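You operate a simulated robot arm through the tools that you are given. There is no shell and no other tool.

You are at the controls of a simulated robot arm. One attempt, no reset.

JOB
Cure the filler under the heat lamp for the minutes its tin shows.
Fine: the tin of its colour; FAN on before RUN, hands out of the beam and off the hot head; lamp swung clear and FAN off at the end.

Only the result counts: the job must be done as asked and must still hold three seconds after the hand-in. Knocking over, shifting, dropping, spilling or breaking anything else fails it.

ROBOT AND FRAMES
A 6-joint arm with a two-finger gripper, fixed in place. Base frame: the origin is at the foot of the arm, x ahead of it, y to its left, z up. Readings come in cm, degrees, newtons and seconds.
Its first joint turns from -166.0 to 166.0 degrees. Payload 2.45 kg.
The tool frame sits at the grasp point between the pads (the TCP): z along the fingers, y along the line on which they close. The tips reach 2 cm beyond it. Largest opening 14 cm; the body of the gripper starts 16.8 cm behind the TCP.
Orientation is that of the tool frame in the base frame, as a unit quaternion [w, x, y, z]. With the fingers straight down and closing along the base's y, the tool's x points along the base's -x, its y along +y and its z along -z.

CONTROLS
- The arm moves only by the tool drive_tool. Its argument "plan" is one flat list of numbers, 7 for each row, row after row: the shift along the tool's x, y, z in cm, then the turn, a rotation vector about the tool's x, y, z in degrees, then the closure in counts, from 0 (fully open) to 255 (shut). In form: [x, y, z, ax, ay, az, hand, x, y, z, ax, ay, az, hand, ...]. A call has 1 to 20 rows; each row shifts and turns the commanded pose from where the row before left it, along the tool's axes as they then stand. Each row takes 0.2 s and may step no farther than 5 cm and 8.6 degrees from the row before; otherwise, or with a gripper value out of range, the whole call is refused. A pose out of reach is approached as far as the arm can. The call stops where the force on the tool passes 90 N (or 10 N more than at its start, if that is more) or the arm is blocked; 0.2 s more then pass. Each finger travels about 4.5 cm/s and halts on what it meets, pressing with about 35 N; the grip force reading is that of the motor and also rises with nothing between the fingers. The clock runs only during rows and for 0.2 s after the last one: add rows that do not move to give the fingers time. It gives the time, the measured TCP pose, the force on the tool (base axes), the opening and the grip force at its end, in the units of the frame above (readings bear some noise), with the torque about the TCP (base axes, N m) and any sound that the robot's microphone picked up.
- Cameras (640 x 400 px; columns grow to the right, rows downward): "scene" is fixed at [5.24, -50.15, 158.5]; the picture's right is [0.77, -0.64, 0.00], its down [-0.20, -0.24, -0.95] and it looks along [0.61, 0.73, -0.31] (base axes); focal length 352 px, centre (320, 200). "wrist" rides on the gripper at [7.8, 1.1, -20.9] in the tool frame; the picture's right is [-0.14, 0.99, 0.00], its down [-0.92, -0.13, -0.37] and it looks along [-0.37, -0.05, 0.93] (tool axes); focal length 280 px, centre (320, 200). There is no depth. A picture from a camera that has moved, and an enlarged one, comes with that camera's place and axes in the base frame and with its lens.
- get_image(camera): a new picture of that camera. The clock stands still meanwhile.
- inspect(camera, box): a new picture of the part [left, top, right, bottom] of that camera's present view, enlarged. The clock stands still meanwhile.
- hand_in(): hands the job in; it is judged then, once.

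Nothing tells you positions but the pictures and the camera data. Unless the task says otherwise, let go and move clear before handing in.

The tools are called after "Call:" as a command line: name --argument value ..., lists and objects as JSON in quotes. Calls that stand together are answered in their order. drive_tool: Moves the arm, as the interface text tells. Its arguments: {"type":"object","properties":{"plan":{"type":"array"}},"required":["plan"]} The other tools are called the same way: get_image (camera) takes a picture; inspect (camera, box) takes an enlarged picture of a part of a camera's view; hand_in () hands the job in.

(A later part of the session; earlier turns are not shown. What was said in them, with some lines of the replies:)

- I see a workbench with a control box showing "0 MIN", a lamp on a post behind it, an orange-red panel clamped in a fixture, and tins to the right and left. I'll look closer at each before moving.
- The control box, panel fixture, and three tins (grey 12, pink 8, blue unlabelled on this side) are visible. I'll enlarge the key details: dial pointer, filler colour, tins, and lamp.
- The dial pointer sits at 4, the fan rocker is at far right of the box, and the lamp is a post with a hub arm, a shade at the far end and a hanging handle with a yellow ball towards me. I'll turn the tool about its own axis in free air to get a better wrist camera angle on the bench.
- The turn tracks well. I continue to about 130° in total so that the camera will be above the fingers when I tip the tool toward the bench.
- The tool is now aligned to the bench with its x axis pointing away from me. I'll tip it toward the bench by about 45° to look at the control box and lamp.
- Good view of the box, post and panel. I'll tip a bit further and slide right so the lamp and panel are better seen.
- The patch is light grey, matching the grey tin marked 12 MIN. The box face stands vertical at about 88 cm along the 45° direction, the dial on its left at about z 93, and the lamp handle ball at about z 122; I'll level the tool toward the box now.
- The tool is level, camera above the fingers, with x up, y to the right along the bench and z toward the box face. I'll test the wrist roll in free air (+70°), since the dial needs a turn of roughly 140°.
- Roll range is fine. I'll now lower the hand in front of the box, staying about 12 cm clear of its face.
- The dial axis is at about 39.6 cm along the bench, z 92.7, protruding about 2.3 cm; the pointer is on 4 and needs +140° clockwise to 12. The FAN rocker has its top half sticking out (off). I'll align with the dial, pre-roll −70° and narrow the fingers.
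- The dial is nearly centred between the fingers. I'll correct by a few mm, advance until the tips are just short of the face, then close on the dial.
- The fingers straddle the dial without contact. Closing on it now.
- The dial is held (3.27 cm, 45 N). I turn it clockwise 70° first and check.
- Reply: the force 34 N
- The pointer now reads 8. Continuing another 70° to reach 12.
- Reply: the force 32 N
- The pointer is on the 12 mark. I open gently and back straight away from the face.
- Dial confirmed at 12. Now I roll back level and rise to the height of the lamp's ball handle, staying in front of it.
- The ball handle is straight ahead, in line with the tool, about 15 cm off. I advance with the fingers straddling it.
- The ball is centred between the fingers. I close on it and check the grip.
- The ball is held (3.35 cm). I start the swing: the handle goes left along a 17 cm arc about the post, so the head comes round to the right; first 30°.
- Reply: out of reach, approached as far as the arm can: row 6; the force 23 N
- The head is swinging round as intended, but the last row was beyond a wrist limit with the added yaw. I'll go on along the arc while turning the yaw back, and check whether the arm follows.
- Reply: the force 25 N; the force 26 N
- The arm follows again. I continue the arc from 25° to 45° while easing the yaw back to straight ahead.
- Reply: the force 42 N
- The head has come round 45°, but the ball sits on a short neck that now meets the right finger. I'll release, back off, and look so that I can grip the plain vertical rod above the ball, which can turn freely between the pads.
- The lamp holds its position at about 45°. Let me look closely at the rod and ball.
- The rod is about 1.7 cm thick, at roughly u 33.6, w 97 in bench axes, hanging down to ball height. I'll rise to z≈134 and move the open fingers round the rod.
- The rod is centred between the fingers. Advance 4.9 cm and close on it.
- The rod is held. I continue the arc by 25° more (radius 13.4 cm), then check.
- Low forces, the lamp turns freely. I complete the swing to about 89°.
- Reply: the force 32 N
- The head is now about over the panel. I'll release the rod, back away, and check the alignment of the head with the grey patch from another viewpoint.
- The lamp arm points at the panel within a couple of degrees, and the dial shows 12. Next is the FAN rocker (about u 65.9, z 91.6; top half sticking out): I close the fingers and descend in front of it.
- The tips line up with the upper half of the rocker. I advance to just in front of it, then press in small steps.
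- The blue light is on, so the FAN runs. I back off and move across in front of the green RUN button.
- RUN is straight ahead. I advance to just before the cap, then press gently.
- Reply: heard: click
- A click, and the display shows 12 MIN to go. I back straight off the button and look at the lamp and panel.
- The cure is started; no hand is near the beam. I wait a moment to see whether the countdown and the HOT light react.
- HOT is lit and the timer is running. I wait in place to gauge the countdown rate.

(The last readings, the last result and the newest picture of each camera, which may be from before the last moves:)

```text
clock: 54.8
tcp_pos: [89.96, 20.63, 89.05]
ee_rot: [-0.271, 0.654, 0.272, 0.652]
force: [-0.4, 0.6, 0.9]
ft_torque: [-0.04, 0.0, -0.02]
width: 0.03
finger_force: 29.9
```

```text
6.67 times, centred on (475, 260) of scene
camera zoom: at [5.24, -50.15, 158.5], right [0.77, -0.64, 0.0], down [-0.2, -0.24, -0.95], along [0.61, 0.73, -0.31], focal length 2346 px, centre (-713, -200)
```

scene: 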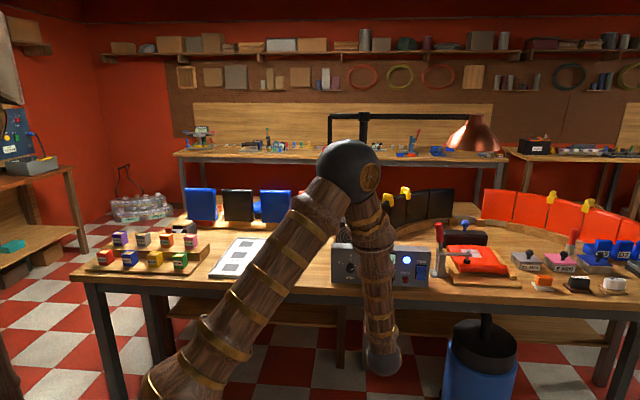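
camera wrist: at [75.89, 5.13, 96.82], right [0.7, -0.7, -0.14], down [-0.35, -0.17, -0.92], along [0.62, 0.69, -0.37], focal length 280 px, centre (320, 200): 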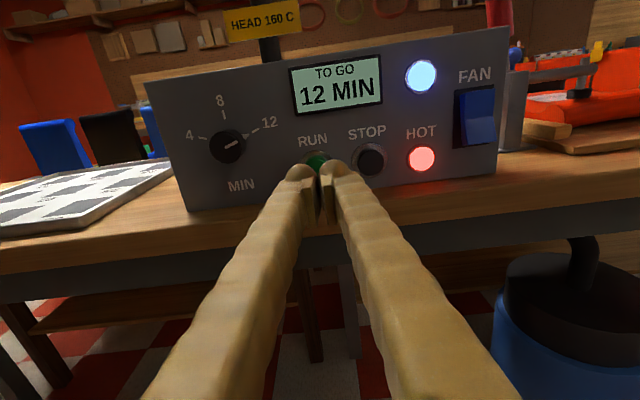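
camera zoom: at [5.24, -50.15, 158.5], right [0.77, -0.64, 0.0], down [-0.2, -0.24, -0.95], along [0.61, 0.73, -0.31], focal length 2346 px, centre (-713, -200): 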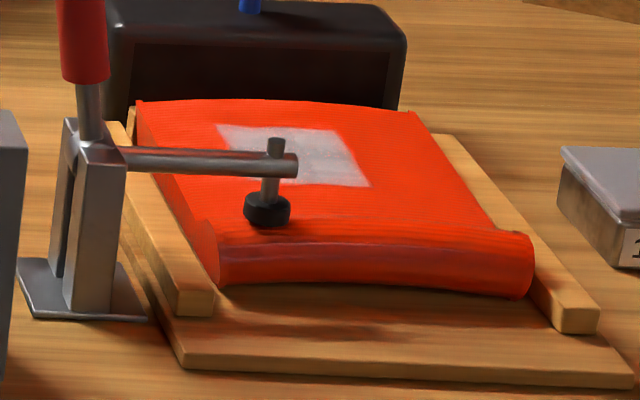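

One minute takes a few seconds of clock. I keep waiting clear of the beam and watch the patch.

Call:
drive_tool --plan '[0, 0, 0, 0, 0, 0, 255, 0, 0, 0, 0, 0, 0, 255, 0, 0, 0, 0, 0, 0, 255, 0, 0, 0, 0, 0, 0, 255, 0, 0, 0, 0, 0, 0, 255, 0, 0, 0, 0, 0, 0, 255, 0, 0, 0, 0, 0, 0, 255, 0, 0, 0, 0, 0, 0, 255, 0, 0, 0, 0, 0, 0, 255, 0, 0, 0, 0, 0, 0, 255, 0, 0, 0, 0, 0, 0, 255, 0, 0, 0, 0, 0, 0, 255, 0, 0, 0, 0, 0, 0, 255, 0, 0, 0, 0, 0, 0, 255, 0, 0, 0, 0, 0, 0, 255]'

Call:
inspect --camera "wrist" --box '[200, 40, 500, 190]'

Call:
inspect --camera "scene" --box '[430, 230, 520, 290]'

Call:
inspect --camera "scene" --box '[430, 105, 520, 165]'

```text
clock: 58.0
tcp_pos: [89.9, 20.7, 89.11]
ee_rot: [-0.271, 0.653, 0.271, 0.653]
force: [0.0, -0.4, -0.5]
ft_torque: [0.0, 0.01, -0.02]
width: 0.01
finger_force: 29.6
```

```text
2.13 times, centred on (350, 115) of wrist
camera zoom: at [75.89, 5.13, 96.83], right [0.7, -0.7, -0.14], down [-0.35, -0.17, -0.92], along [0.62, 0.69, -0.37], focal length 598 px, centre (256, 381)
```

zoom: 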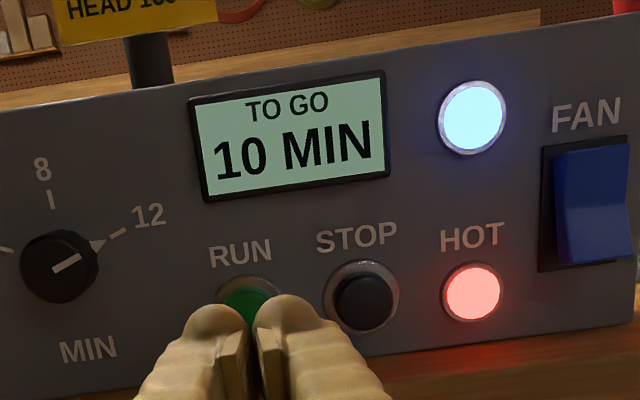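

```text
6.67 times, centred on (475, 260) of scene
camera zoom: at [5.24, -50.15, 158.5], right [0.77, -0.64, 0.0], down [-0.2, -0.24, -0.95], along [0.61, 0.73, -0.31], focal length 2346 px, centre (-713, -200)
```

zoom: 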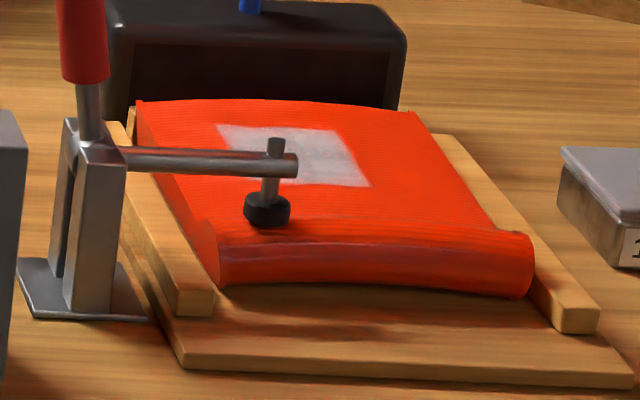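

```text
6.67 times, centred on (475, 135) of scene
camera zoom: at [5.24, -50.15, 158.5], right [0.77, -0.64, 0.0], down [-0.2, -0.24, -0.95], along [0.61, 0.73, -0.31], focal length 2346 px, centre (-713, 633)
```

zoom: 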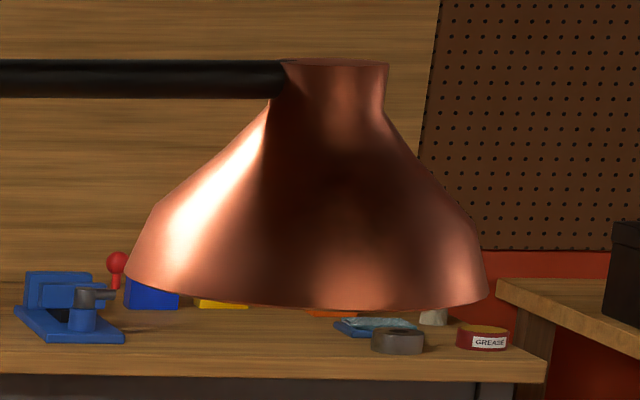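

It is counting down at roughly 3 s per minute, 10 to go. Meanwhile I'll raise the hand, well left of the beam, to stand ready in front of the handle rod without touching it.

Call:
drive_tool --plan '[0, 0, -4, 0, 0, 0, 255, 4.45, -1.9, 0, 0, 0, 0, 220, 4.45, -1.9, 0, 0, 0, 0, 180, 4.45, -1.9, 0, 0, 0, 0, 146, 4.45, -1.9, 0, 0, 0, 0, 146, 4.45, -1.9, 0, 0, 0, 0, 146, 4.45, -1.9, 0, 0, 0, 0, 146, 4.45, -1.9, 0, 0, 0, 0, 146, 4.45, -1.9, 0, 0, 0, 0, 146, 4.45, -1.9, 0, 0, 0, 0, 146, 4.45, -1.9, 0, 0, 0, 0, 146]'

Call:
get_image --camera "scene"

Call:
get_image --camera "wrist"

```text
clock: 60.4
tcp_pos: [73.38, 31.68, 133.54]
ee_rot: [-0.27, 0.654, 0.27, 0.653]
force: [0.1, 0.4, 0.0]
ft_torque: [0.05, -0.02, 0.0]
width: 6.02
finger_force: 0.1
```

```text
taken
```

scene: 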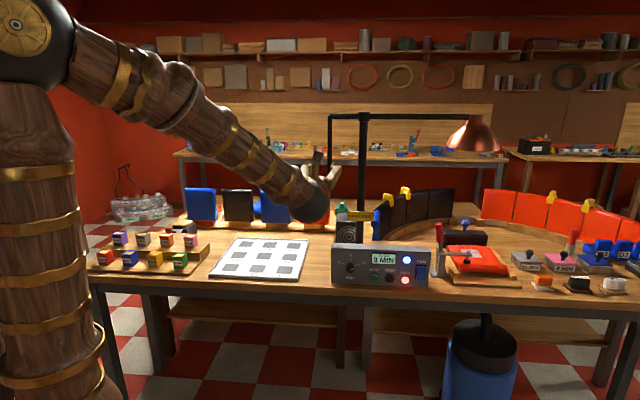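

```text
taken
camera wrist: at [59.37, 16.11, 141.35], right [0.7, -0.7, -0.14], down [-0.35, -0.17, -0.92], along [0.62, 0.69, -0.37], focal length 280 px, centre (320, 200)
```

wrist: 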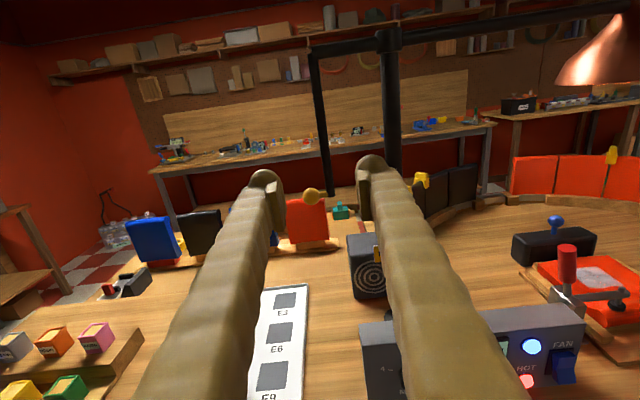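

The timer shows 9 MIN. I use the wait to double-check the lamp's alignment from here.

Call:
inspect --camera "wrist" --box '[520, 0, 640, 100]'

Call:
inspect --camera "wrist" --box '[520, 230, 640, 330]'

Call:
inspect --camera "wrist" --box '[300, 0, 640, 110]'

```text
4.00 times, centred on (580, 50) of wrist
camera zoom: at [59.37, 16.11, 141.35], right [0.7, -0.7, -0.14], down [-0.35, -0.17, -0.92], along [0.62, 0.69, -0.37], focal length 1122 px, centre (-720, 800)
```

zoom: 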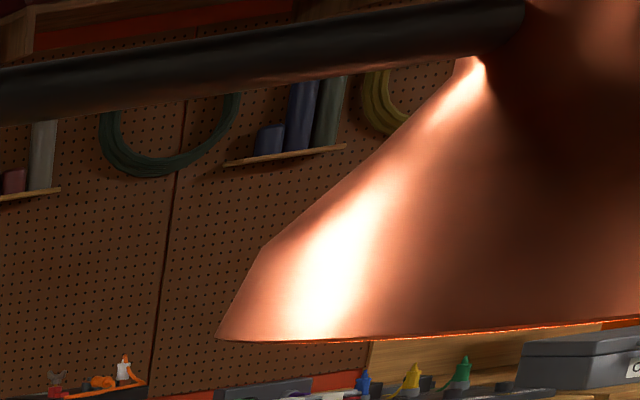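

```text
4.00 times, centred on (580, 280) of wrist
camera zoom: at [59.37, 16.11, 141.35], right [0.7, -0.7, -0.14], down [-0.35, -0.17, -0.92], along [0.62, 0.69, -0.37], focal length 1122 px, centre (-720, -120)
```

zoom: 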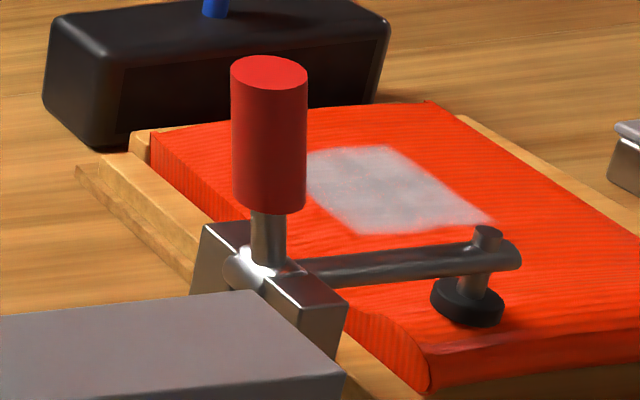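

```text
1.88 times, centred on (470, 55) of wrist
camera zoom: at [59.37, 16.11, 141.35], right [0.7, -0.7, -0.14], down [-0.35, -0.17, -0.92], along [0.62, 0.69, -0.37], focal length 528 px, centre (38, 473)
```

zoom: 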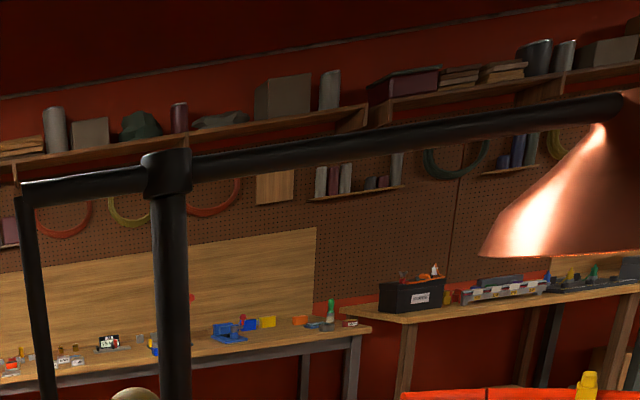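

The rim glows underneath, and post, head and patch lie on one line, with the patch beneath the shade. I wait out the remaining time.

Call:
drive_tool --plan '[0, 0, 0, 0, 0, 0, 146, 0, 0, 0, 0, 0, 0, 146, 0, 0, 0, 0, 0, 0, 146, 0, 0, 0, 0, 0, 0, 146, 0, 0, 0, 0, 0, 0, 146, 0, 0, 0, 0, 0, 0, 146, 0, 0, 0, 0, 0, 0, 146, 0, 0, 0, 0, 0, 0, 146, 0, 0, 0, 0, 0, 0, 146, 0, 0, 0, 0, 0, 0, 146, 0, 0, 0, 0, 0, 0, 146, 0, 0, 0, 0, 0, 0, 146, 0, 0, 0, 0, 0, 0, 146, 0, 0, 0, 0, 0, 0, 146, 0, 0, 0, 0, 0, 0, 146, 0, 0, 0, 0, 0, 0, 146, 0, 0, 0, 0, 0, 0, 146, 0, 0, 0, 0, 0, 0, 146, 0, 0, 0, 0, 0, 0, 146, 0, 0, 0, 0, 0, 0, 146]'

Call:
drive_tool --plan '[0, 0, 0, 0, 0, 0, 146, 0, 0, 0, 0, 0, 0, 146, 0, 0, 0, 0, 0, 0, 146, 0, 0, 0, 0, 0, 0, 146, 0, 0, 0, 0, 0, 0, 146, 0, 0, 0, 0, 0, 0, 146, 0, 0, 0, 0, 0, 0, 146, 0, 0, 0, 0, 0, 0, 146, 0, 0, 0, 0, 0, 0, 146, 0, 0, 0, 0, 0, 0, 146, 0, 0, 0, 0, 0, 0, 146, 0, 0, 0, 0, 0, 0, 146, 0, 0, 0, 0, 0, 0, 146, 0, 0, 0, 0, 0, 0, 146, 0, 0, 0, 0, 0, 0, 146, 0, 0, 0, 0, 0, 0, 146, 0, 0, 0, 0, 0, 0, 146, 0, 0, 0, 0, 0, 0, 146, 0, 0, 0, 0, 0, 0, 146, 0, 0, 0, 0, 0, 0, 146]'

Call:
inspect --camera "scene" --box '[320, 220, 440, 295]'

Call:
inspect --camera "scene" --box '[430, 230, 520, 290]'

```text
clock: 64.6
tcp_pos: [73.29, 31.71, 133.52]
ee_rot: [-0.27, 0.654, 0.271, 0.653]
force: [0.9, 0.9, 0.5]
ft_torque: [0.0, -0.01, 0.02]
width: 5.99
finger_force: 0.0
```

```text
clock: 68.8
tcp_pos: [73.42, 31.64, 133.42]
ee_rot: [-0.271, 0.654, 0.272, 0.652]
force: [-0.2, 0.4, 0.5]
ft_torque: [0.0, -0.01, -0.03]
width: 5.97
finger_force: 0.1
```

```text
5.33 times, centred on (380, 258) of scene
camera zoom: at [5.24, -50.15, 158.5], right [0.77, -0.64, 0.0], down [-0.2, -0.24, -0.95], along [0.61, 0.73, -0.31], focal length 1877 px, centre (0, -107)
```

zoom: 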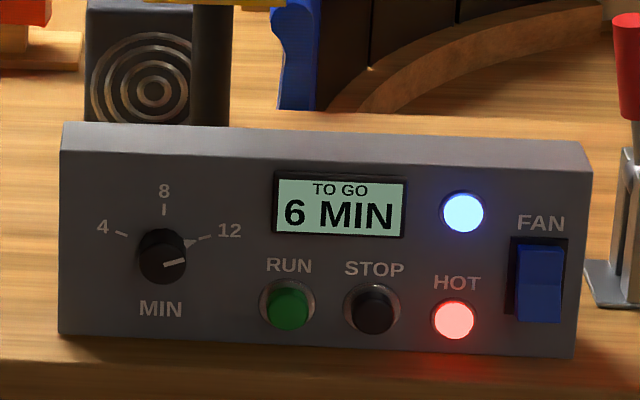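

```text
6.67 times, centred on (475, 260) of scene
camera zoom: at [5.24, -50.15, 158.5], right [0.77, -0.64, 0.0], down [-0.2, -0.24, -0.95], along [0.61, 0.73, -0.31], focal length 2346 px, centre (-713, -200)
```

zoom: 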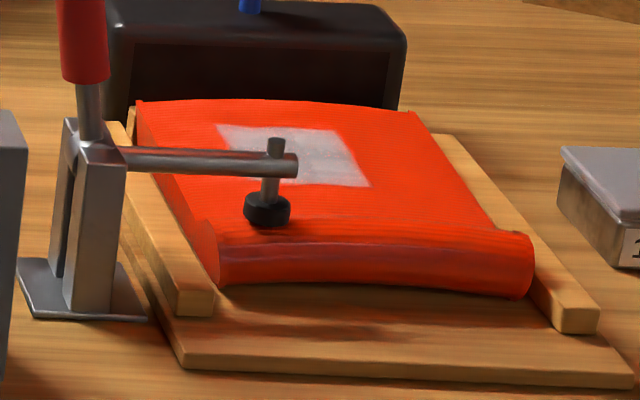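

Six minutes remain; the fan and HOT lights are on and everything is steady. I keep waiting.

Call:
drive_tool --plan '[0, 0, 0, 0, 0, 0, 146, 0, 0, 0, 0, 0, 0, 146, 0, 0, 0, 0, 0, 0, 146, 0, 0, 0, 0, 0, 0, 146, 0, 0, 0, 0, 0, 0, 146, 0, 0, 0, 0, 0, 0, 146, 0, 0, 0, 0, 0, 0, 146, 0, 0, 0, 0, 0, 0, 146, 0, 0, 0, 0, 0, 0, 146, 0, 0, 0, 0, 0, 0, 146, 0, 0, 0, 0, 0, 0, 146, 0, 0, 0, 0, 0, 0, 146, 0, 0, 0, 0, 0, 0, 146, 0, 0, 0, 0, 0, 0, 146, 0, 0, 0, 0, 0, 0, 146, 0, 0, 0, 0, 0, 0, 146, 0, 0, 0, 0, 0, 0, 146, 0, 0, 0, 0, 0, 0, 146, 0, 0, 0, 0, 0, 0, 146, 0, 0, 0, 0, 0, 0, 146]'

Call:
drive_tool --plan '[0, 0, 0, 0, 0, 0, 146, 0, 0, 0, 0, 0, 0, 146, 0, 0, 0, 0, 0, 0, 146, 0, 0, 0, 0, 0, 0, 146, 0, 0, 0, 0, 0, 0, 146, 0, 0, 0, 0, 0, 0, 146, 0, 0, 0, 0, 0, 0, 146, 0, 0, 0, 0, 0, 0, 146, 0, 0, 0, 0, 0, 0, 146, 0, 0, 0, 0, 0, 0, 146, 0, 0, 0, 0, 0, 0, 146, 0, 0, 0, 0, 0, 0, 146, 0, 0, 0, 0, 0, 0, 146, 0, 0, 0, 0, 0, 0, 146, 0, 0, 0, 0, 0, 0, 146, 0, 0, 0, 0, 0, 0, 146, 0, 0, 0, 0, 0, 0, 146, 0, 0, 0, 0, 0, 0, 146, 0, 0, 0, 0, 0, 0, 146, 0, 0, 0, 0, 0, 0, 146]'

Call:
drive_tool --plan '[0, 0, 0, 0, 0, 0, 146, 0, 0, 0, 0, 0, 0, 146, 0, 0, 0, 0, 0, 0, 146, 0, 0, 0, 0, 0, 0, 146, 0, 0, 0, 0, 0, 0, 146, 0, 0, 0, 0, 0, 0, 146, 0, 0, 0, 0, 0, 0, 146, 0, 0, 0, 0, 0, 0, 146, 0, 0, 0, 0, 0, 0, 146, 0, 0, 0, 0, 0, 0, 146, 0, 0, 0, 0, 0, 0, 146, 0, 0, 0, 0, 0, 0, 146, 0, 0, 0, 0, 0, 0, 146, 0, 0, 0, 0, 0, 0, 146, 0, 0, 0, 0, 0, 0, 146, 0, 0, 0, 0, 0, 0, 146, 0, 0, 0, 0, 0, 0, 146, 0, 0, 0, 0, 0, 0, 146, 0, 0, 0, 0, 0, 0, 146, 0, 0, 0, 0, 0, 0, 146]'

Call:
inspect --camera "scene" --box '[320, 220, 440, 295]'

Call:
inspect --camera "scene" --box '[430, 230, 520, 290]'

```text
clock: 73.0
tcp_pos: [73.31, 31.75, 133.56]
ee_rot: [-0.271, 0.654, 0.271, 0.653]
force: [0.1, 1.3, 0.0]
ft_torque: [0.01, 0.01, -0.01]
width: 5.97
finger_force: 0.1
```

```text
clock: 77.2
tcp_pos: [73.32, 31.75, 133.55]
ee_rot: [-0.27, 0.654, 0.271, 0.653]
force: [-1.1, 0.5, 0.2]
ft_torque: [0.0, -0.02, -0.02]
width: 5.96
finger_force: 0.1
```

```text
clock: 81.4
tcp_pos: [73.33, 31.64, 133.55]
ee_rot: [-0.27, 0.654, 0.271, 0.653]
force: [-0.5, -0.2, 0.5]
ft_torque: [0.01, 0.01, -0.02]
width: 5.97
finger_force: 0.1
```

```text
5.33 times, centred on (380, 258) of scene
camera zoom: at [5.24, -50.15, 158.5], right [0.77, -0.64, 0.0], down [-0.2, -0.24, -0.95], along [0.61, 0.73, -0.31], focal length 1877 px, centre (0, -107)
```

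zoom: 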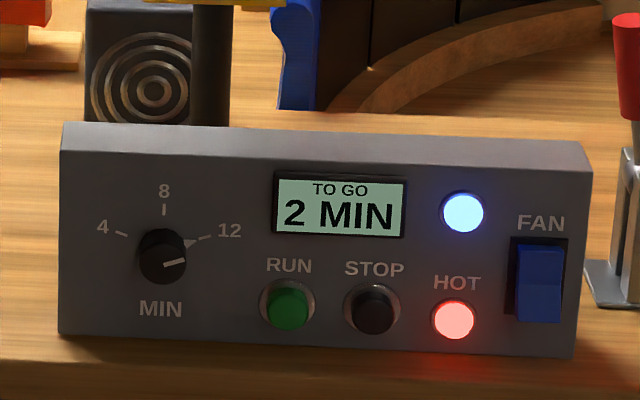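

```text
6.67 times, centred on (475, 260) of scene
camera zoom: at [5.24, -50.15, 158.5], right [0.77, -0.64, 0.0], down [-0.2, -0.24, -0.95], along [0.61, 0.73, -0.31], focal length 2346 px, centre (-713, -200)
```

zoom: 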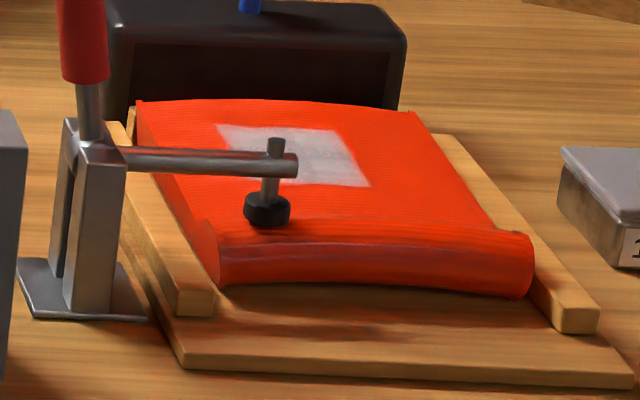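

Two minutes to go. I wait until the display reaches zero.

Call:
drive_tool --plan '[0, 0, 0, 0, 0, 0, 146, 0, 0, 0, 0, 0, 0, 146, 0, 0, 0, 0, 0, 0, 146, 0, 0, 0, 0, 0, 0, 146, 0, 0, 0, 0, 0, 0, 146, 0, 0, 0, 0, 0, 0, 146, 0, 0, 0, 0, 0, 0, 146, 0, 0, 0, 0, 0, 0, 146, 0, 0, 0, 0, 0, 0, 146, 0, 0, 0, 0, 0, 0, 146, 0, 0, 0, 0, 0, 0, 146, 0, 0, 0, 0, 0, 0, 146, 0, 0, 0, 0, 0, 0, 146, 0, 0, 0, 0, 0, 0, 146, 0, 0, 0, 0, 0, 0, 146, 0, 0, 0, 0, 0, 0, 146, 0, 0, 0, 0, 0, 0, 146, 0, 0, 0, 0, 0, 0, 146, 0, 0, 0, 0, 0, 0, 146, 0, 0, 0, 0, 0, 0, 146]'

Call:
drive_tool --plan '[0, 0, 0, 0, 0, 0, 146, 0, 0, 0, 0, 0, 0, 146, 0, 0, 0, 0, 0, 0, 146, 0, 0, 0, 0, 0, 0, 146, 0, 0, 0, 0, 0, 0, 146]'

Call:
inspect --camera "scene" --box '[320, 220, 440, 295]'

Call:
inspect --camera "scene" --box '[430, 230, 520, 290]'

```text
clock: 85.6
tcp_pos: [73.43, 31.67, 133.55]
ee_rot: [-0.27, 0.654, 0.27, 0.653]
force: [-0.4, -0.4, -0.2]
ft_torque: [-0.01, -0.03, -0.01]
width: 6.01
finger_force: 0.1
```

```text
clock: 86.8
tcp_pos: [73.39, 31.73, 133.69]
ee_rot: [-0.271, 0.654, 0.271, 0.652]
force: [-0.2, -0.1, 0.1]
ft_torque: [0.01, 0.03, 0.03]
width: 5.98
finger_force: 0.2
```

```text
5.33 times, centred on (380, 258) of scene
camera zoom: at [5.24, -50.15, 158.5], right [0.77, -0.64, 0.0], down [-0.2, -0.24, -0.95], along [0.61, 0.73, -0.31], focal length 1877 px, centre (0, -107)
```

zoom: 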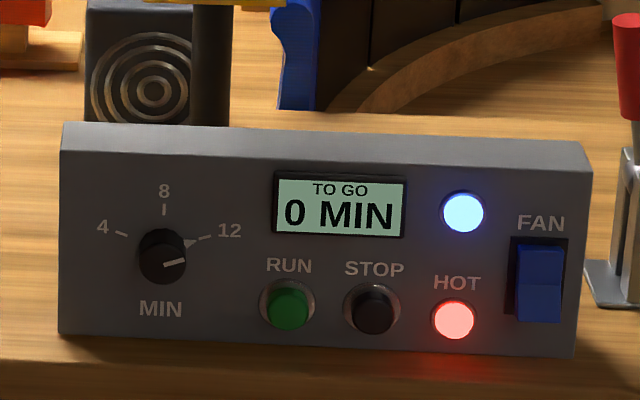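

```text
6.67 times, centred on (475, 260) of scene
camera zoom: at [5.24, -50.15, 158.5], right [0.77, -0.64, 0.0], down [-0.2, -0.24, -0.95], along [0.61, 0.73, -0.31], focal length 2346 px, centre (-713, -200)
```

zoom: 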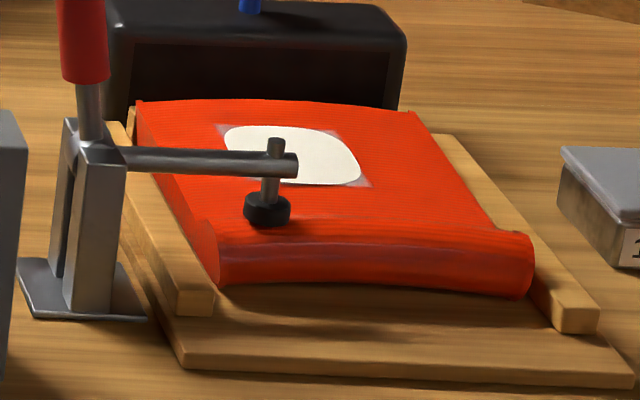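

Zero minutes: the patch has turned white, cured. The head is still hot, so I use only the rod: advancing with open fingers round it, left of the post.

Call:
drive_tool --plan '[0, 0.4, 4.8, 0, 0, 0, 146, 0, 0, 4.8, 0, 0, 0, 146, 0, 0, 4.8, 0, 0, 0, 146, 0, 0, 4.8, 0, 0, 0, 146, 0, 0, 4.8, 0, 0, 0, 146, 0, 0, 4.0, 0, 0, 0, 146]'

Call:
get_image --camera "wrist"

```text
clock: 88.2
tcp_pos: [93.66, 51.24, 133.61]
ee_rot: [-0.27, 0.654, 0.27, 0.653]
force: [-0.7, 0.7, 0.1]
ft_torque: [-0.03, 0.1, 0.0]
width: 5.98
finger_force: 0.1
```

```text
taken
camera wrist: at [79.69, 35.59, 141.31], right [0.7, -0.7, -0.14], down [-0.35, -0.17, -0.92], along [0.62, 0.69, -0.37], focal length 280 px, centre (320, 200)
```

wrist: 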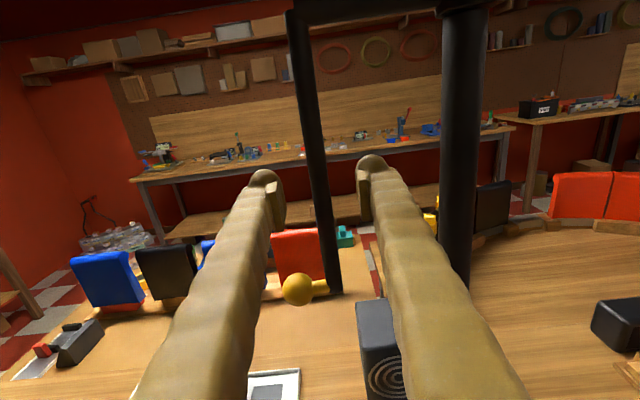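

Call:
drive_tool --plan '[0, -0.1, 2, 0, 0, 0, 146, 0, 0, 1.7, 0, 0, 0, 160, 0, 0, 0, 0, 0, 0, 190, 0, 0, 0, 0, 0, 0, 215, 0, 0, 0, 0, 0, 0, 240, 0, 0, 0, 0, 0, 0, 240]'

Call:
get_image --camera "wrist"

```text
clock: 89.6
tcp_pos: [96.16, 53.69, 133.42]
ee_rot: [-0.269, 0.655, 0.27, 0.653]
force: [12.4, -5.6, 1.7]
ft_torque: [-0.03, -0.17, -0.09]
width: 1.6
finger_force: 35.5
```

```text
taken
camera wrist: at [82.08, 38.12, 141.21], right [0.7, -0.7, -0.14], down [-0.35, -0.17, -0.92], along [0.62, 0.69, -0.37], focal length 280 px, centre (320, 200)
```

wrist: 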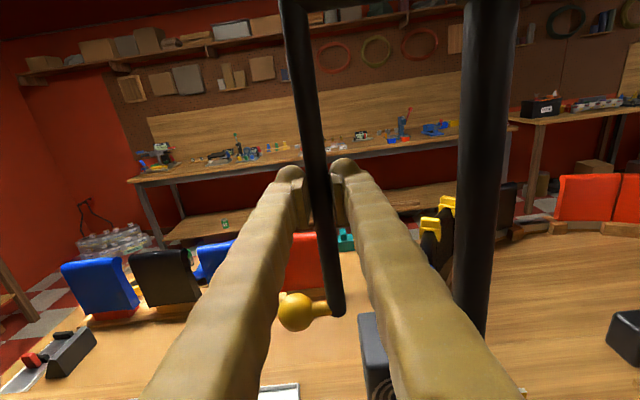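

The rod is held. I draw it back along the arc, first 45°, swinging the head away from the panel.

Call:
drive_tool --plan '[0, 0.063, -1.167, 0, 0, 0, 240, 0, 0.165, -1.157, 0, 0, 0, 240, 0, 0.265, -1.139, 0, 0, 0, 240, 0, 0.363, -1.111, 0, 0, 0, 240, 0, 0.459, -1.075, 0, 0, 0, 240]'

Call:
get_image --camera "wrist"

Call:
get_image --camera "scene"

```text
clock: 90.8
tcp_pos: [93.35, 48.73, 133.25]
ee_rot: [-0.269, 0.655, 0.268, 0.654]
force: [15.4, -7.6, -2.5]
ft_torque: [-0.57, -0.21, -0.05]
width: 1.4
finger_force: 40.1
stopped in row 5: the force on the tool passed its limit at 95 N (the readings are from after the stop); the commanded pose is now the measured one
```

```text
taken
camera wrist: at [79.29, 33.22, 141.19], right [0.7, -0.7, -0.14], down [-0.35, -0.17, -0.92], along [0.63, 0.69, -0.37], focal length 280 px, centre (320, 200)
```

wrist: 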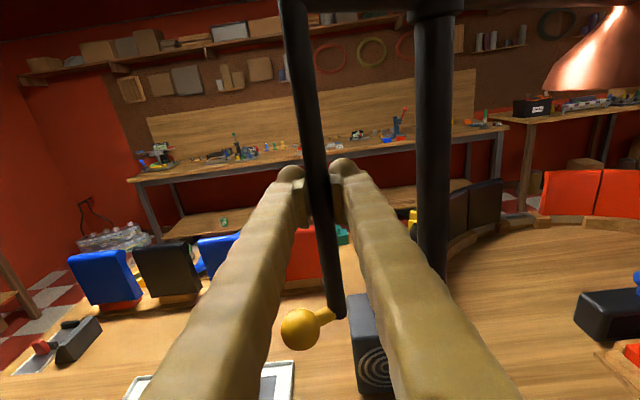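

```text
taken
```

scene: 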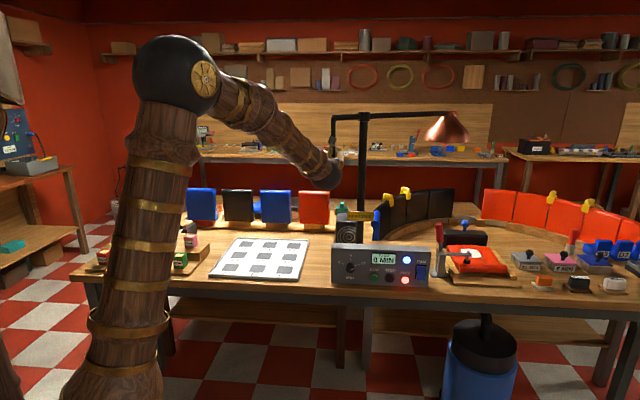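

The pull stopped on a force limit from a small radius mismatch (nothing else touched), the head is already some 25° off the panel. I'll relax the grip slightly to let the rod settle, then continue in shorter pieces.

Call:
drive_tool --plan '[0, 0, 0, 0, 0, 0, 218, 0, 0, 0, 0, 0, 0, 218, 0, 0, 0, 0, 0, 0, 240, 0, 0, 0, 0, 0, 0, 240]'

Call:
inspect --camera "wrist" --box '[250, 130, 400, 230]'

```text
clock: 91.8
tcp_pos: [93.25, 48.77, 133.48]
ee_rot: [-0.27, 0.654, 0.269, 0.654]
force: [11.7, -4.3, 2.3]
ft_torque: [0.01, -0.17, 0.02]
width: 1.66
finger_force: 6.8
```

```text
4.00 times, centred on (325, 180) of wrist
camera zoom: at [79.23, 33.26, 141.24], right [0.7, -0.7, -0.14], down [-0.35, -0.17, -0.92], along [0.62, 0.69, -0.37], focal length 1122 px, centre (300, 280)
```

zoom: 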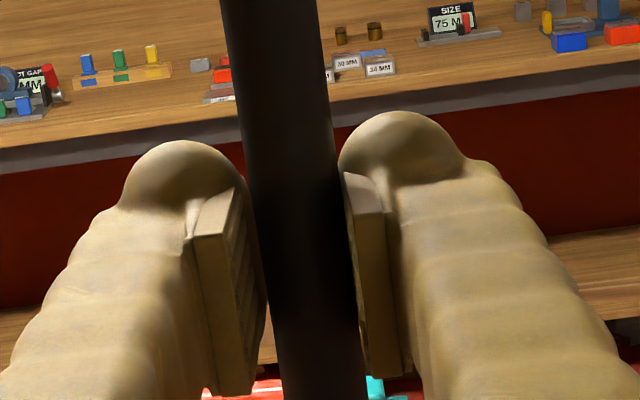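

Call:
drive_tool --plan '[0, 0.589, -1.0, 0, 0, 0, 240, 0, 0.674, -0.945, 0, 0, 0, 240]'

```text
clock: 92.4
tcp_pos: [92.71, 46.7, 133.33]
ee_rot: [-0.269, 0.654, 0.269, 0.654]
force: [-5.6, -2.7, -4.4]
ft_torque: [-0.74, -0.36, -0.06]
width: 1.63
finger_force: 36.0
```

Call:
drive_tool --plan '[0, 0.754, -0.883, 0, 0, 0, 240, 0, 0.828, -0.814, 0, 0, 0, 240, 0, 0.896, -0.738, 0, 0, 0, 240]'

Call:
get_image --camera "scene"

```text
clock: 93.2
tcp_pos: [92.92, 43.22, 133.39]
ee_rot: [-0.269, 0.654, 0.269, 0.654]
force: [13.3, -1.8, -8.2]
ft_torque: [-0.76, -0.5, -0.13]
width: 1.49
finger_force: 41.3
```

```text
taken
```

scene: 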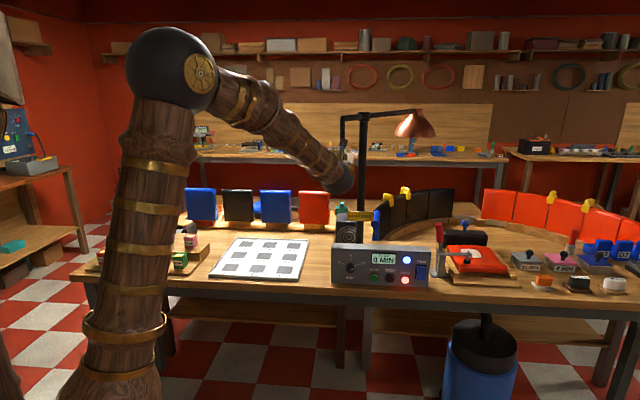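

The head is now about 55° clear of the panel and forces are low. I continue back toward its first position.

Call:
drive_tool --plan '[0, 0.957, -0.658, 0, 0, 0, 240, 0, 1.01, -0.572, 0, 0, 0, 240, 0, 1.056, -0.481, 0, 0, 0, 240]'

Call:
drive_tool --plan '[0, 1.094, -0.388, 0, 0, 0, 240, 0, 1.124, -0.291, 0, 0, 0, 240, 0, 1.145, -0.192, 0, 0, 0, 240]'

Call:
get_image --camera "scene"

Call:
get_image --camera "wrist"

```text
clock: 94.0
tcp_pos: [93.8, 39.59, 133.59]
ee_rot: [-0.268, 0.655, 0.268, 0.654]
force: [33.1, 9.8, -9.4]
ft_torque: [-0.77, -0.47, -0.23]
width: 1.56
finger_force: 41.3
```

```text
clock: 94.8
tcp_pos: [95.5, 36.83, 133.6]
ee_rot: [-0.27, 0.654, 0.269, 0.654]
force: [21.8, 16.7, 0.2]
ft_torque: [-0.38, -0.79, 0.02]
width: 1.55
finger_force: 41.4
```

```text
taken
```

scene: 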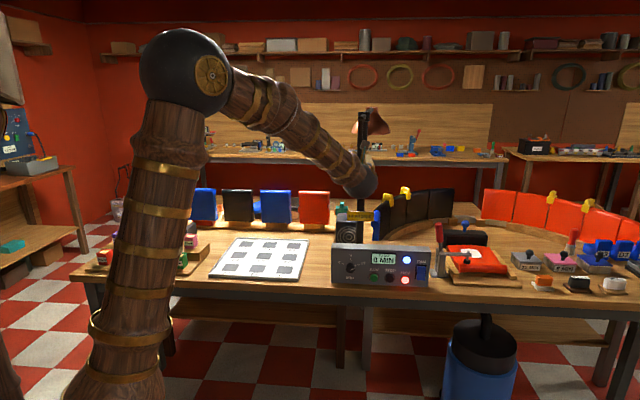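

```text
taken
camera wrist: at [81.4, 21.29, 141.22], right [0.7, -0.7, -0.14], down [-0.35, -0.17, -0.92], along [0.62, 0.69, -0.36], focal length 280 px, centre (320, 200)
```

wrist: 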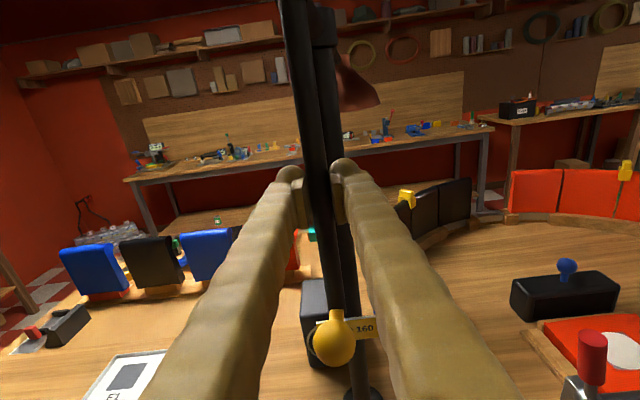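

The head is back at its parked direction. One last small step, then I let go and back off.

Call:
drive_tool --plan '[0, 1.2, -0.09, 0, 0, 0, 240, 0, 0, 0, 0, 0, 0, 225, 0, 0, 0, 0, 0, 0, 200, 0, 0, 0, 0, 0, 0, 160, 0, 0, 0, 0, 0, 0, 146, 0, 0, -3, 0, 0, 0, 146, 0, 0, -4.5, 0, 0, 0, 146, 0, 0, -4.5, 0, 0, 0, 146, 0, 0, -4.5, 0, 0, 0, 146, 0, 0, -1.5, 0, 0, 0, 146]'

Call:
get_image --camera "scene"

Call:
get_image --camera "wrist"

Call:
inspect --camera "scene" --box '[320, 220, 440, 295]'

```text
clock: 97.0
tcp_pos: [83.57, 23.09, 133.52]
ee_rot: [-0.27, 0.654, 0.27, 0.653]
force: [0.4, 0.6, -0.4]
ft_torque: [0.01, 0.02, 0.01]
width: 5.98
finger_force: 0.1
```

```text
taken
```

scene: 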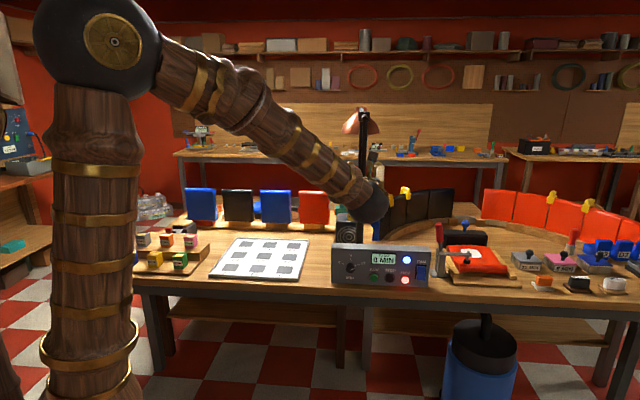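

```text
taken
camera wrist: at [69.47, 7.6, 141.27], right [0.7, -0.7, -0.14], down [-0.35, -0.17, -0.92], along [0.62, 0.69, -0.37], focal length 280 px, centre (320, 200)
```

wrist: 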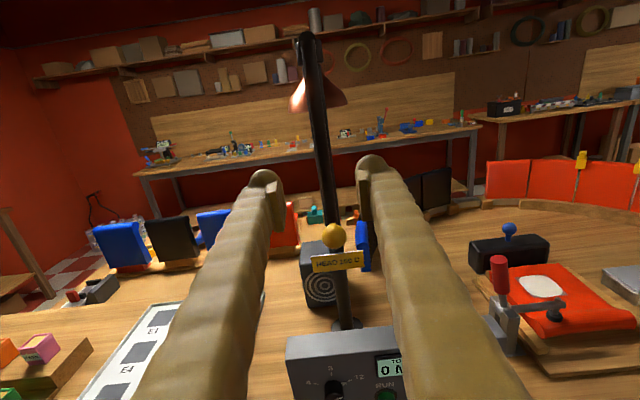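

```text
5.33 times, centred on (380, 258) of scene
camera zoom: at [5.24, -50.15, 158.5], right [0.77, -0.64, 0.0], down [-0.2, -0.24, -0.95], along [0.61, 0.73, -0.31], focal length 1877 px, centre (0, -107)
```

zoom: 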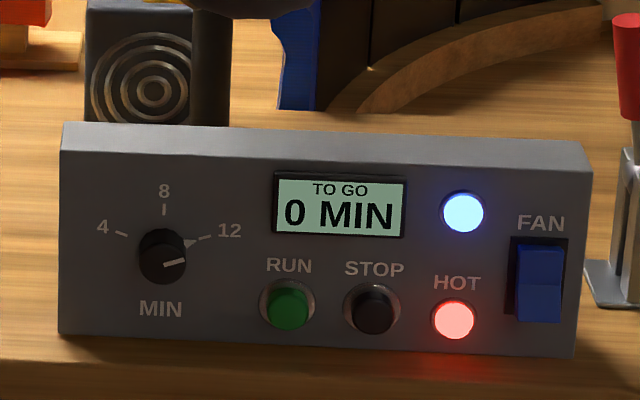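

The lamp is parked at its first position; HOT is still lit, so the fan stays on. I close the fingers and move in front of the rocker's lower half while the head cools.

Call:
drive_tool --plan '[-3.99, 2.1, 0, 0, 0, 0, 180, -3.99, 2.1, 0, 0, 0, 0, 220, -3.99, 2.1, 0, 0, 0, 0, 255, -3.99, 2.1, 0, 0, 0, 0, 255, -3.99, 2.1, 0, 0, 0, 0, 255, -3.99, 2.1, 0, 0, 0, 0, 255, -3.99, 2.1, 0, 0, 0, 0, 255, -3.99, 2.1, 0, 0, 0, 0, 255, -3.99, 2.1, 0, 0, 0, 0, 255, -3.99, 2.1, 0, 0, 0, 0, 255, -3.99, 2.1, 0, 0, 0, 0, 255]'

Call:
get_image --camera "wrist"

Call:
inspect --camera "wrist" --box '[220, 80, 420, 200]'

```text
clock: 99.4
tcp_pos: [99.59, 6.88, 89.76]
ee_rot: [-0.27, 0.655, 0.269, 0.653]
force: [0.5, -0.9, 0.8]
ft_torque: [-0.02, 0.02, 0.03]
width: 0.0
finger_force: 29.3
```

```text
taken
camera wrist: at [85.4, -8.72, 97.41], right [0.7, -0.7, -0.14], down [-0.35, -0.17, -0.92], along [0.62, 0.69, -0.37], focal length 280 px, centre (320, 200)
```

wrist: 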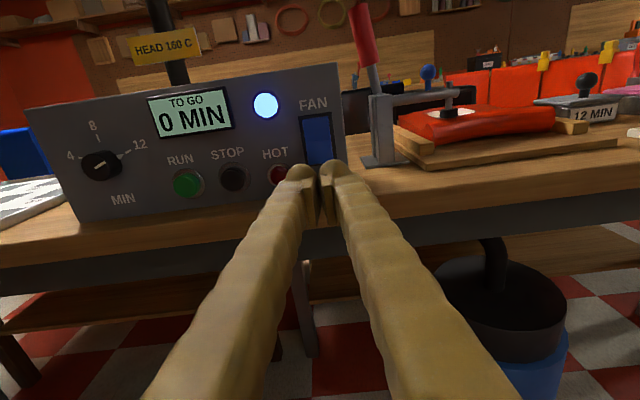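

```text
3.20 times, centred on (320, 140) of wrist
camera zoom: at [85.4, -8.72, 97.41], right [0.7, -0.7, -0.14], down [-0.35, -0.17, -0.92], along [0.62, 0.69, -0.37], focal length 897 px, centre (320, 392)
```

zoom: 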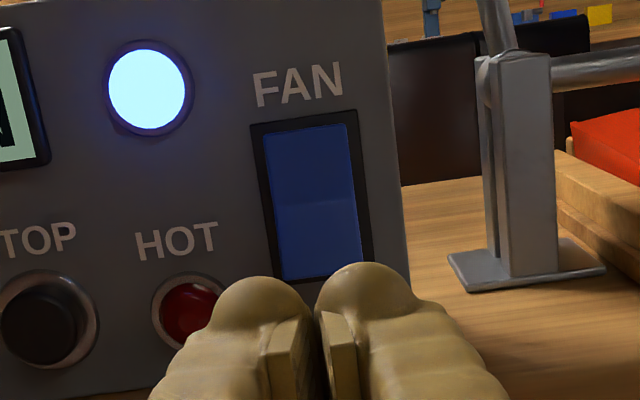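

HOT has gone dark, so the head has cooled. The rocker's lower half is straight ahead; I advance and press it to switch the FAN off.

Call:
drive_tool --plan '[0, 0.1, 4, 0, 0, 0, 255, 0, 0, 4, 0, 0, 0, 255, 0, 0, 0.4, 0, 0, 0, 255]'

Call:
drive_tool --plan '[0, 0, 0.4, 0, 0, 0, 255, 0, 0, 0.4, 0, 0, 0, 255]'

Call:
inspect --camera "wrist" --box '[220, 80, 420, 200]'

```text
clock: 100.2
tcp_pos: [105.6, 12.52, 89.52]
ee_rot: [-0.27, 0.655, 0.269, 0.653]
force: [0.5, 0.8, 0.1]
ft_torque: [-0.02, 0.01, -0.02]
width: 0.0
finger_force: 29.4
```

```text
clock: 100.8
tcp_pos: [106.27, 13.08, 89.55]
ee_rot: [-0.269, 0.654, 0.27, 0.654]
force: [0.5, 0.9, 0.6]
ft_torque: [-0.01, 0.03, -0.02]
width: 0.01
finger_force: 29.1
```

```text
3.20 times, centred on (320, 140) of wrist
camera zoom: at [92.17, -2.31, 97.37], right [0.7, -0.7, -0.14], down [-0.35, -0.17, -0.92], along [0.62, 0.69, -0.37], focal length 897 px, centre (320, 392)
```

zoom: 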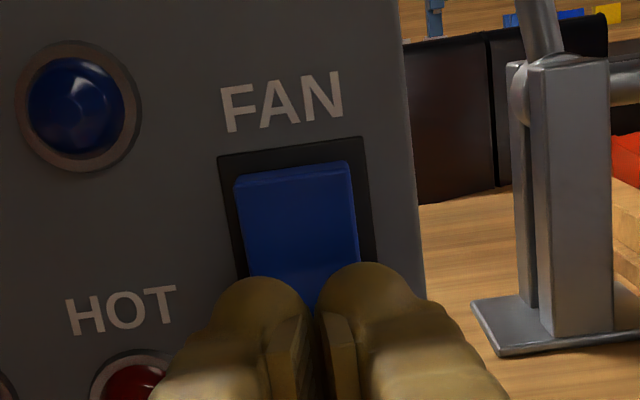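

The blue light is out and the rocker's top half sticks out again, so the FAN is off. I back away and check everything before handing in.

Call:
drive_tool --plan '[0, 0, -3.5, 0, 0, 0, 255, 0, 0, -4.5, 0, 0, 0, 255, 0, 0, -4.5, 0, 0, 0, 255, 4.5, -2, 0, 0, 0, 0, 255, 4.5, -2, 0, 0, 0, 0, 255, 4.5, -2, 0, 0, 0, 0, 255, 4.5, -2, 0, 0, 0, 0, 255, 4.5, -2, 0, 0, 0, 0, 255, 4.5, -2, 0, 0, 0, 0, 255, 4.5, -2, 0, 0, 0, 0, 255, 4.5, -2, 0, 0, 0, 0, 255, 0, 0, -3, 0, 0, 0, 255]'

Call:
get_image --camera "scene"

Call:
inspect --camera "scene" --box '[320, 220, 440, 295]'

Call:
inspect --camera "scene" --box '[430, 210, 640, 300]'

Call:
get_image --camera "wrist"

```text
clock: 103.4
tcp_pos: [83.83, 13.55, 125.44]
ee_rot: [-0.271, 0.655, 0.269, 0.653]
force: [0.3, 0.2, -0.1]
ft_torque: [0.02, -0.05, 0.03]
width: 0.01
finger_force: 29.9
```

```text
taken
```

scene: 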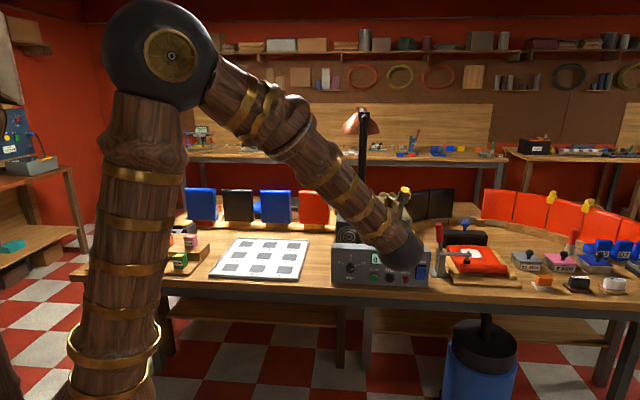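

```text
5.33 times, centred on (380, 258) of scene
camera zoom: at [5.24, -50.15, 158.5], right [0.77, -0.64, 0.0], down [-0.2, -0.24, -0.95], along [0.61, 0.73, -0.31], focal length 1877 px, centre (0, -107)
```

zoom: 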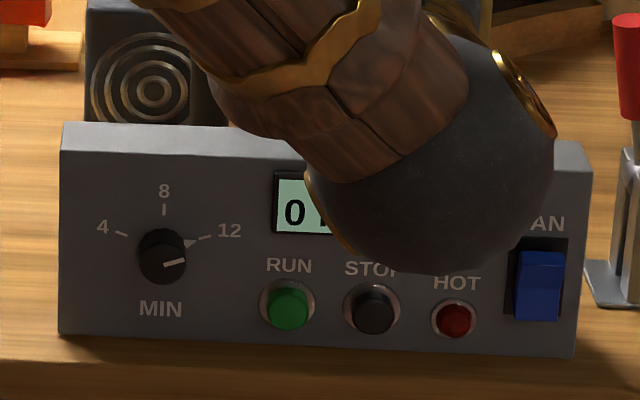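

```text
3.05 times, centred on (535, 255) of scene
camera zoom: at [5.24, -50.15, 158.5], right [0.77, -0.64, 0.0], down [-0.2, -0.24, -0.95], along [0.61, 0.73, -0.31], focal length 1073 px, centre (-335, 32)
```

zoom: 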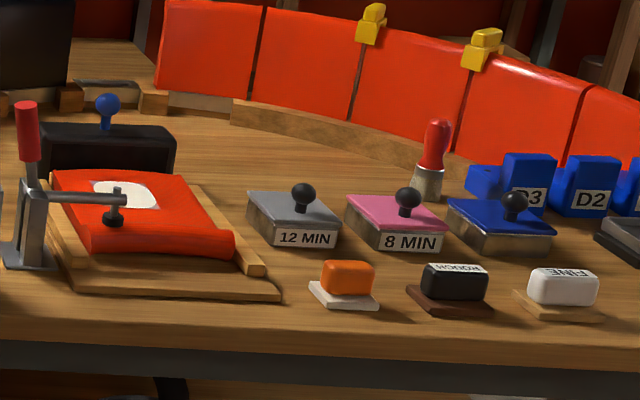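

```text
taken
camera wrist: at [69.8, -1.99, 133.35], right [0.7, -0.7, -0.14], down [-0.35, -0.17, -0.92], along [0.62, 0.69, -0.37], focal length 280 px, centre (320, 200)
```

wrist: 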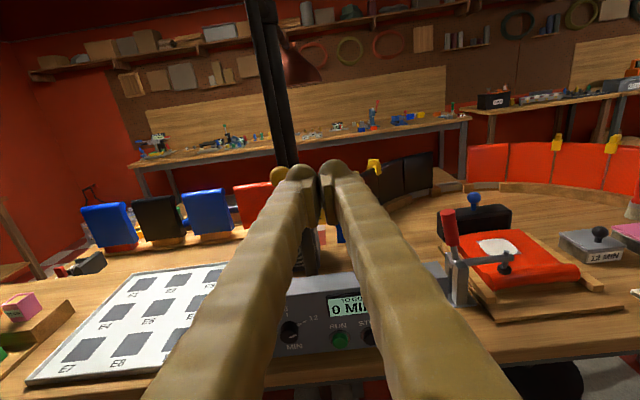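

The patch is cured white, the lamp is parked clear of the panel, the FAN and HOT lights are out, and the arm is clear with nothing disturbed. I hand the job in.

Call:
hand_in

```text
The job is handed in.
```

The filler is cured and I've handed the job in. No verdict came back with the hand-in, so this is from what I saw on the cameras.

- **Tin and time:** The filler was grey, so I used the grey tin, which reads 12 MIN. I set the dial to 12. The timer ran down to 0 MIN, and the patch turned white.
- **Lamp position:** With the head swung over the panel, it was lined up with the patch. By my estimate its centre sat about 5 cm short of the patch centre, which put most of the patch under the shade.
- **Fan and heat:** FAN was on before I pressed RUN. The hand stayed clear of the beam and never touched the head. I switched FAN off only after the HOT light went out.
- **Finish:** I swung the lamp back to where it started, well clear of the panel. I then backed the arm off, and nothing else on the bench looked moved.

One pull on the lamp's handle rod stopped when the force passed its limit, at 95 N. I eased the grip and finished the swing without further trouble.
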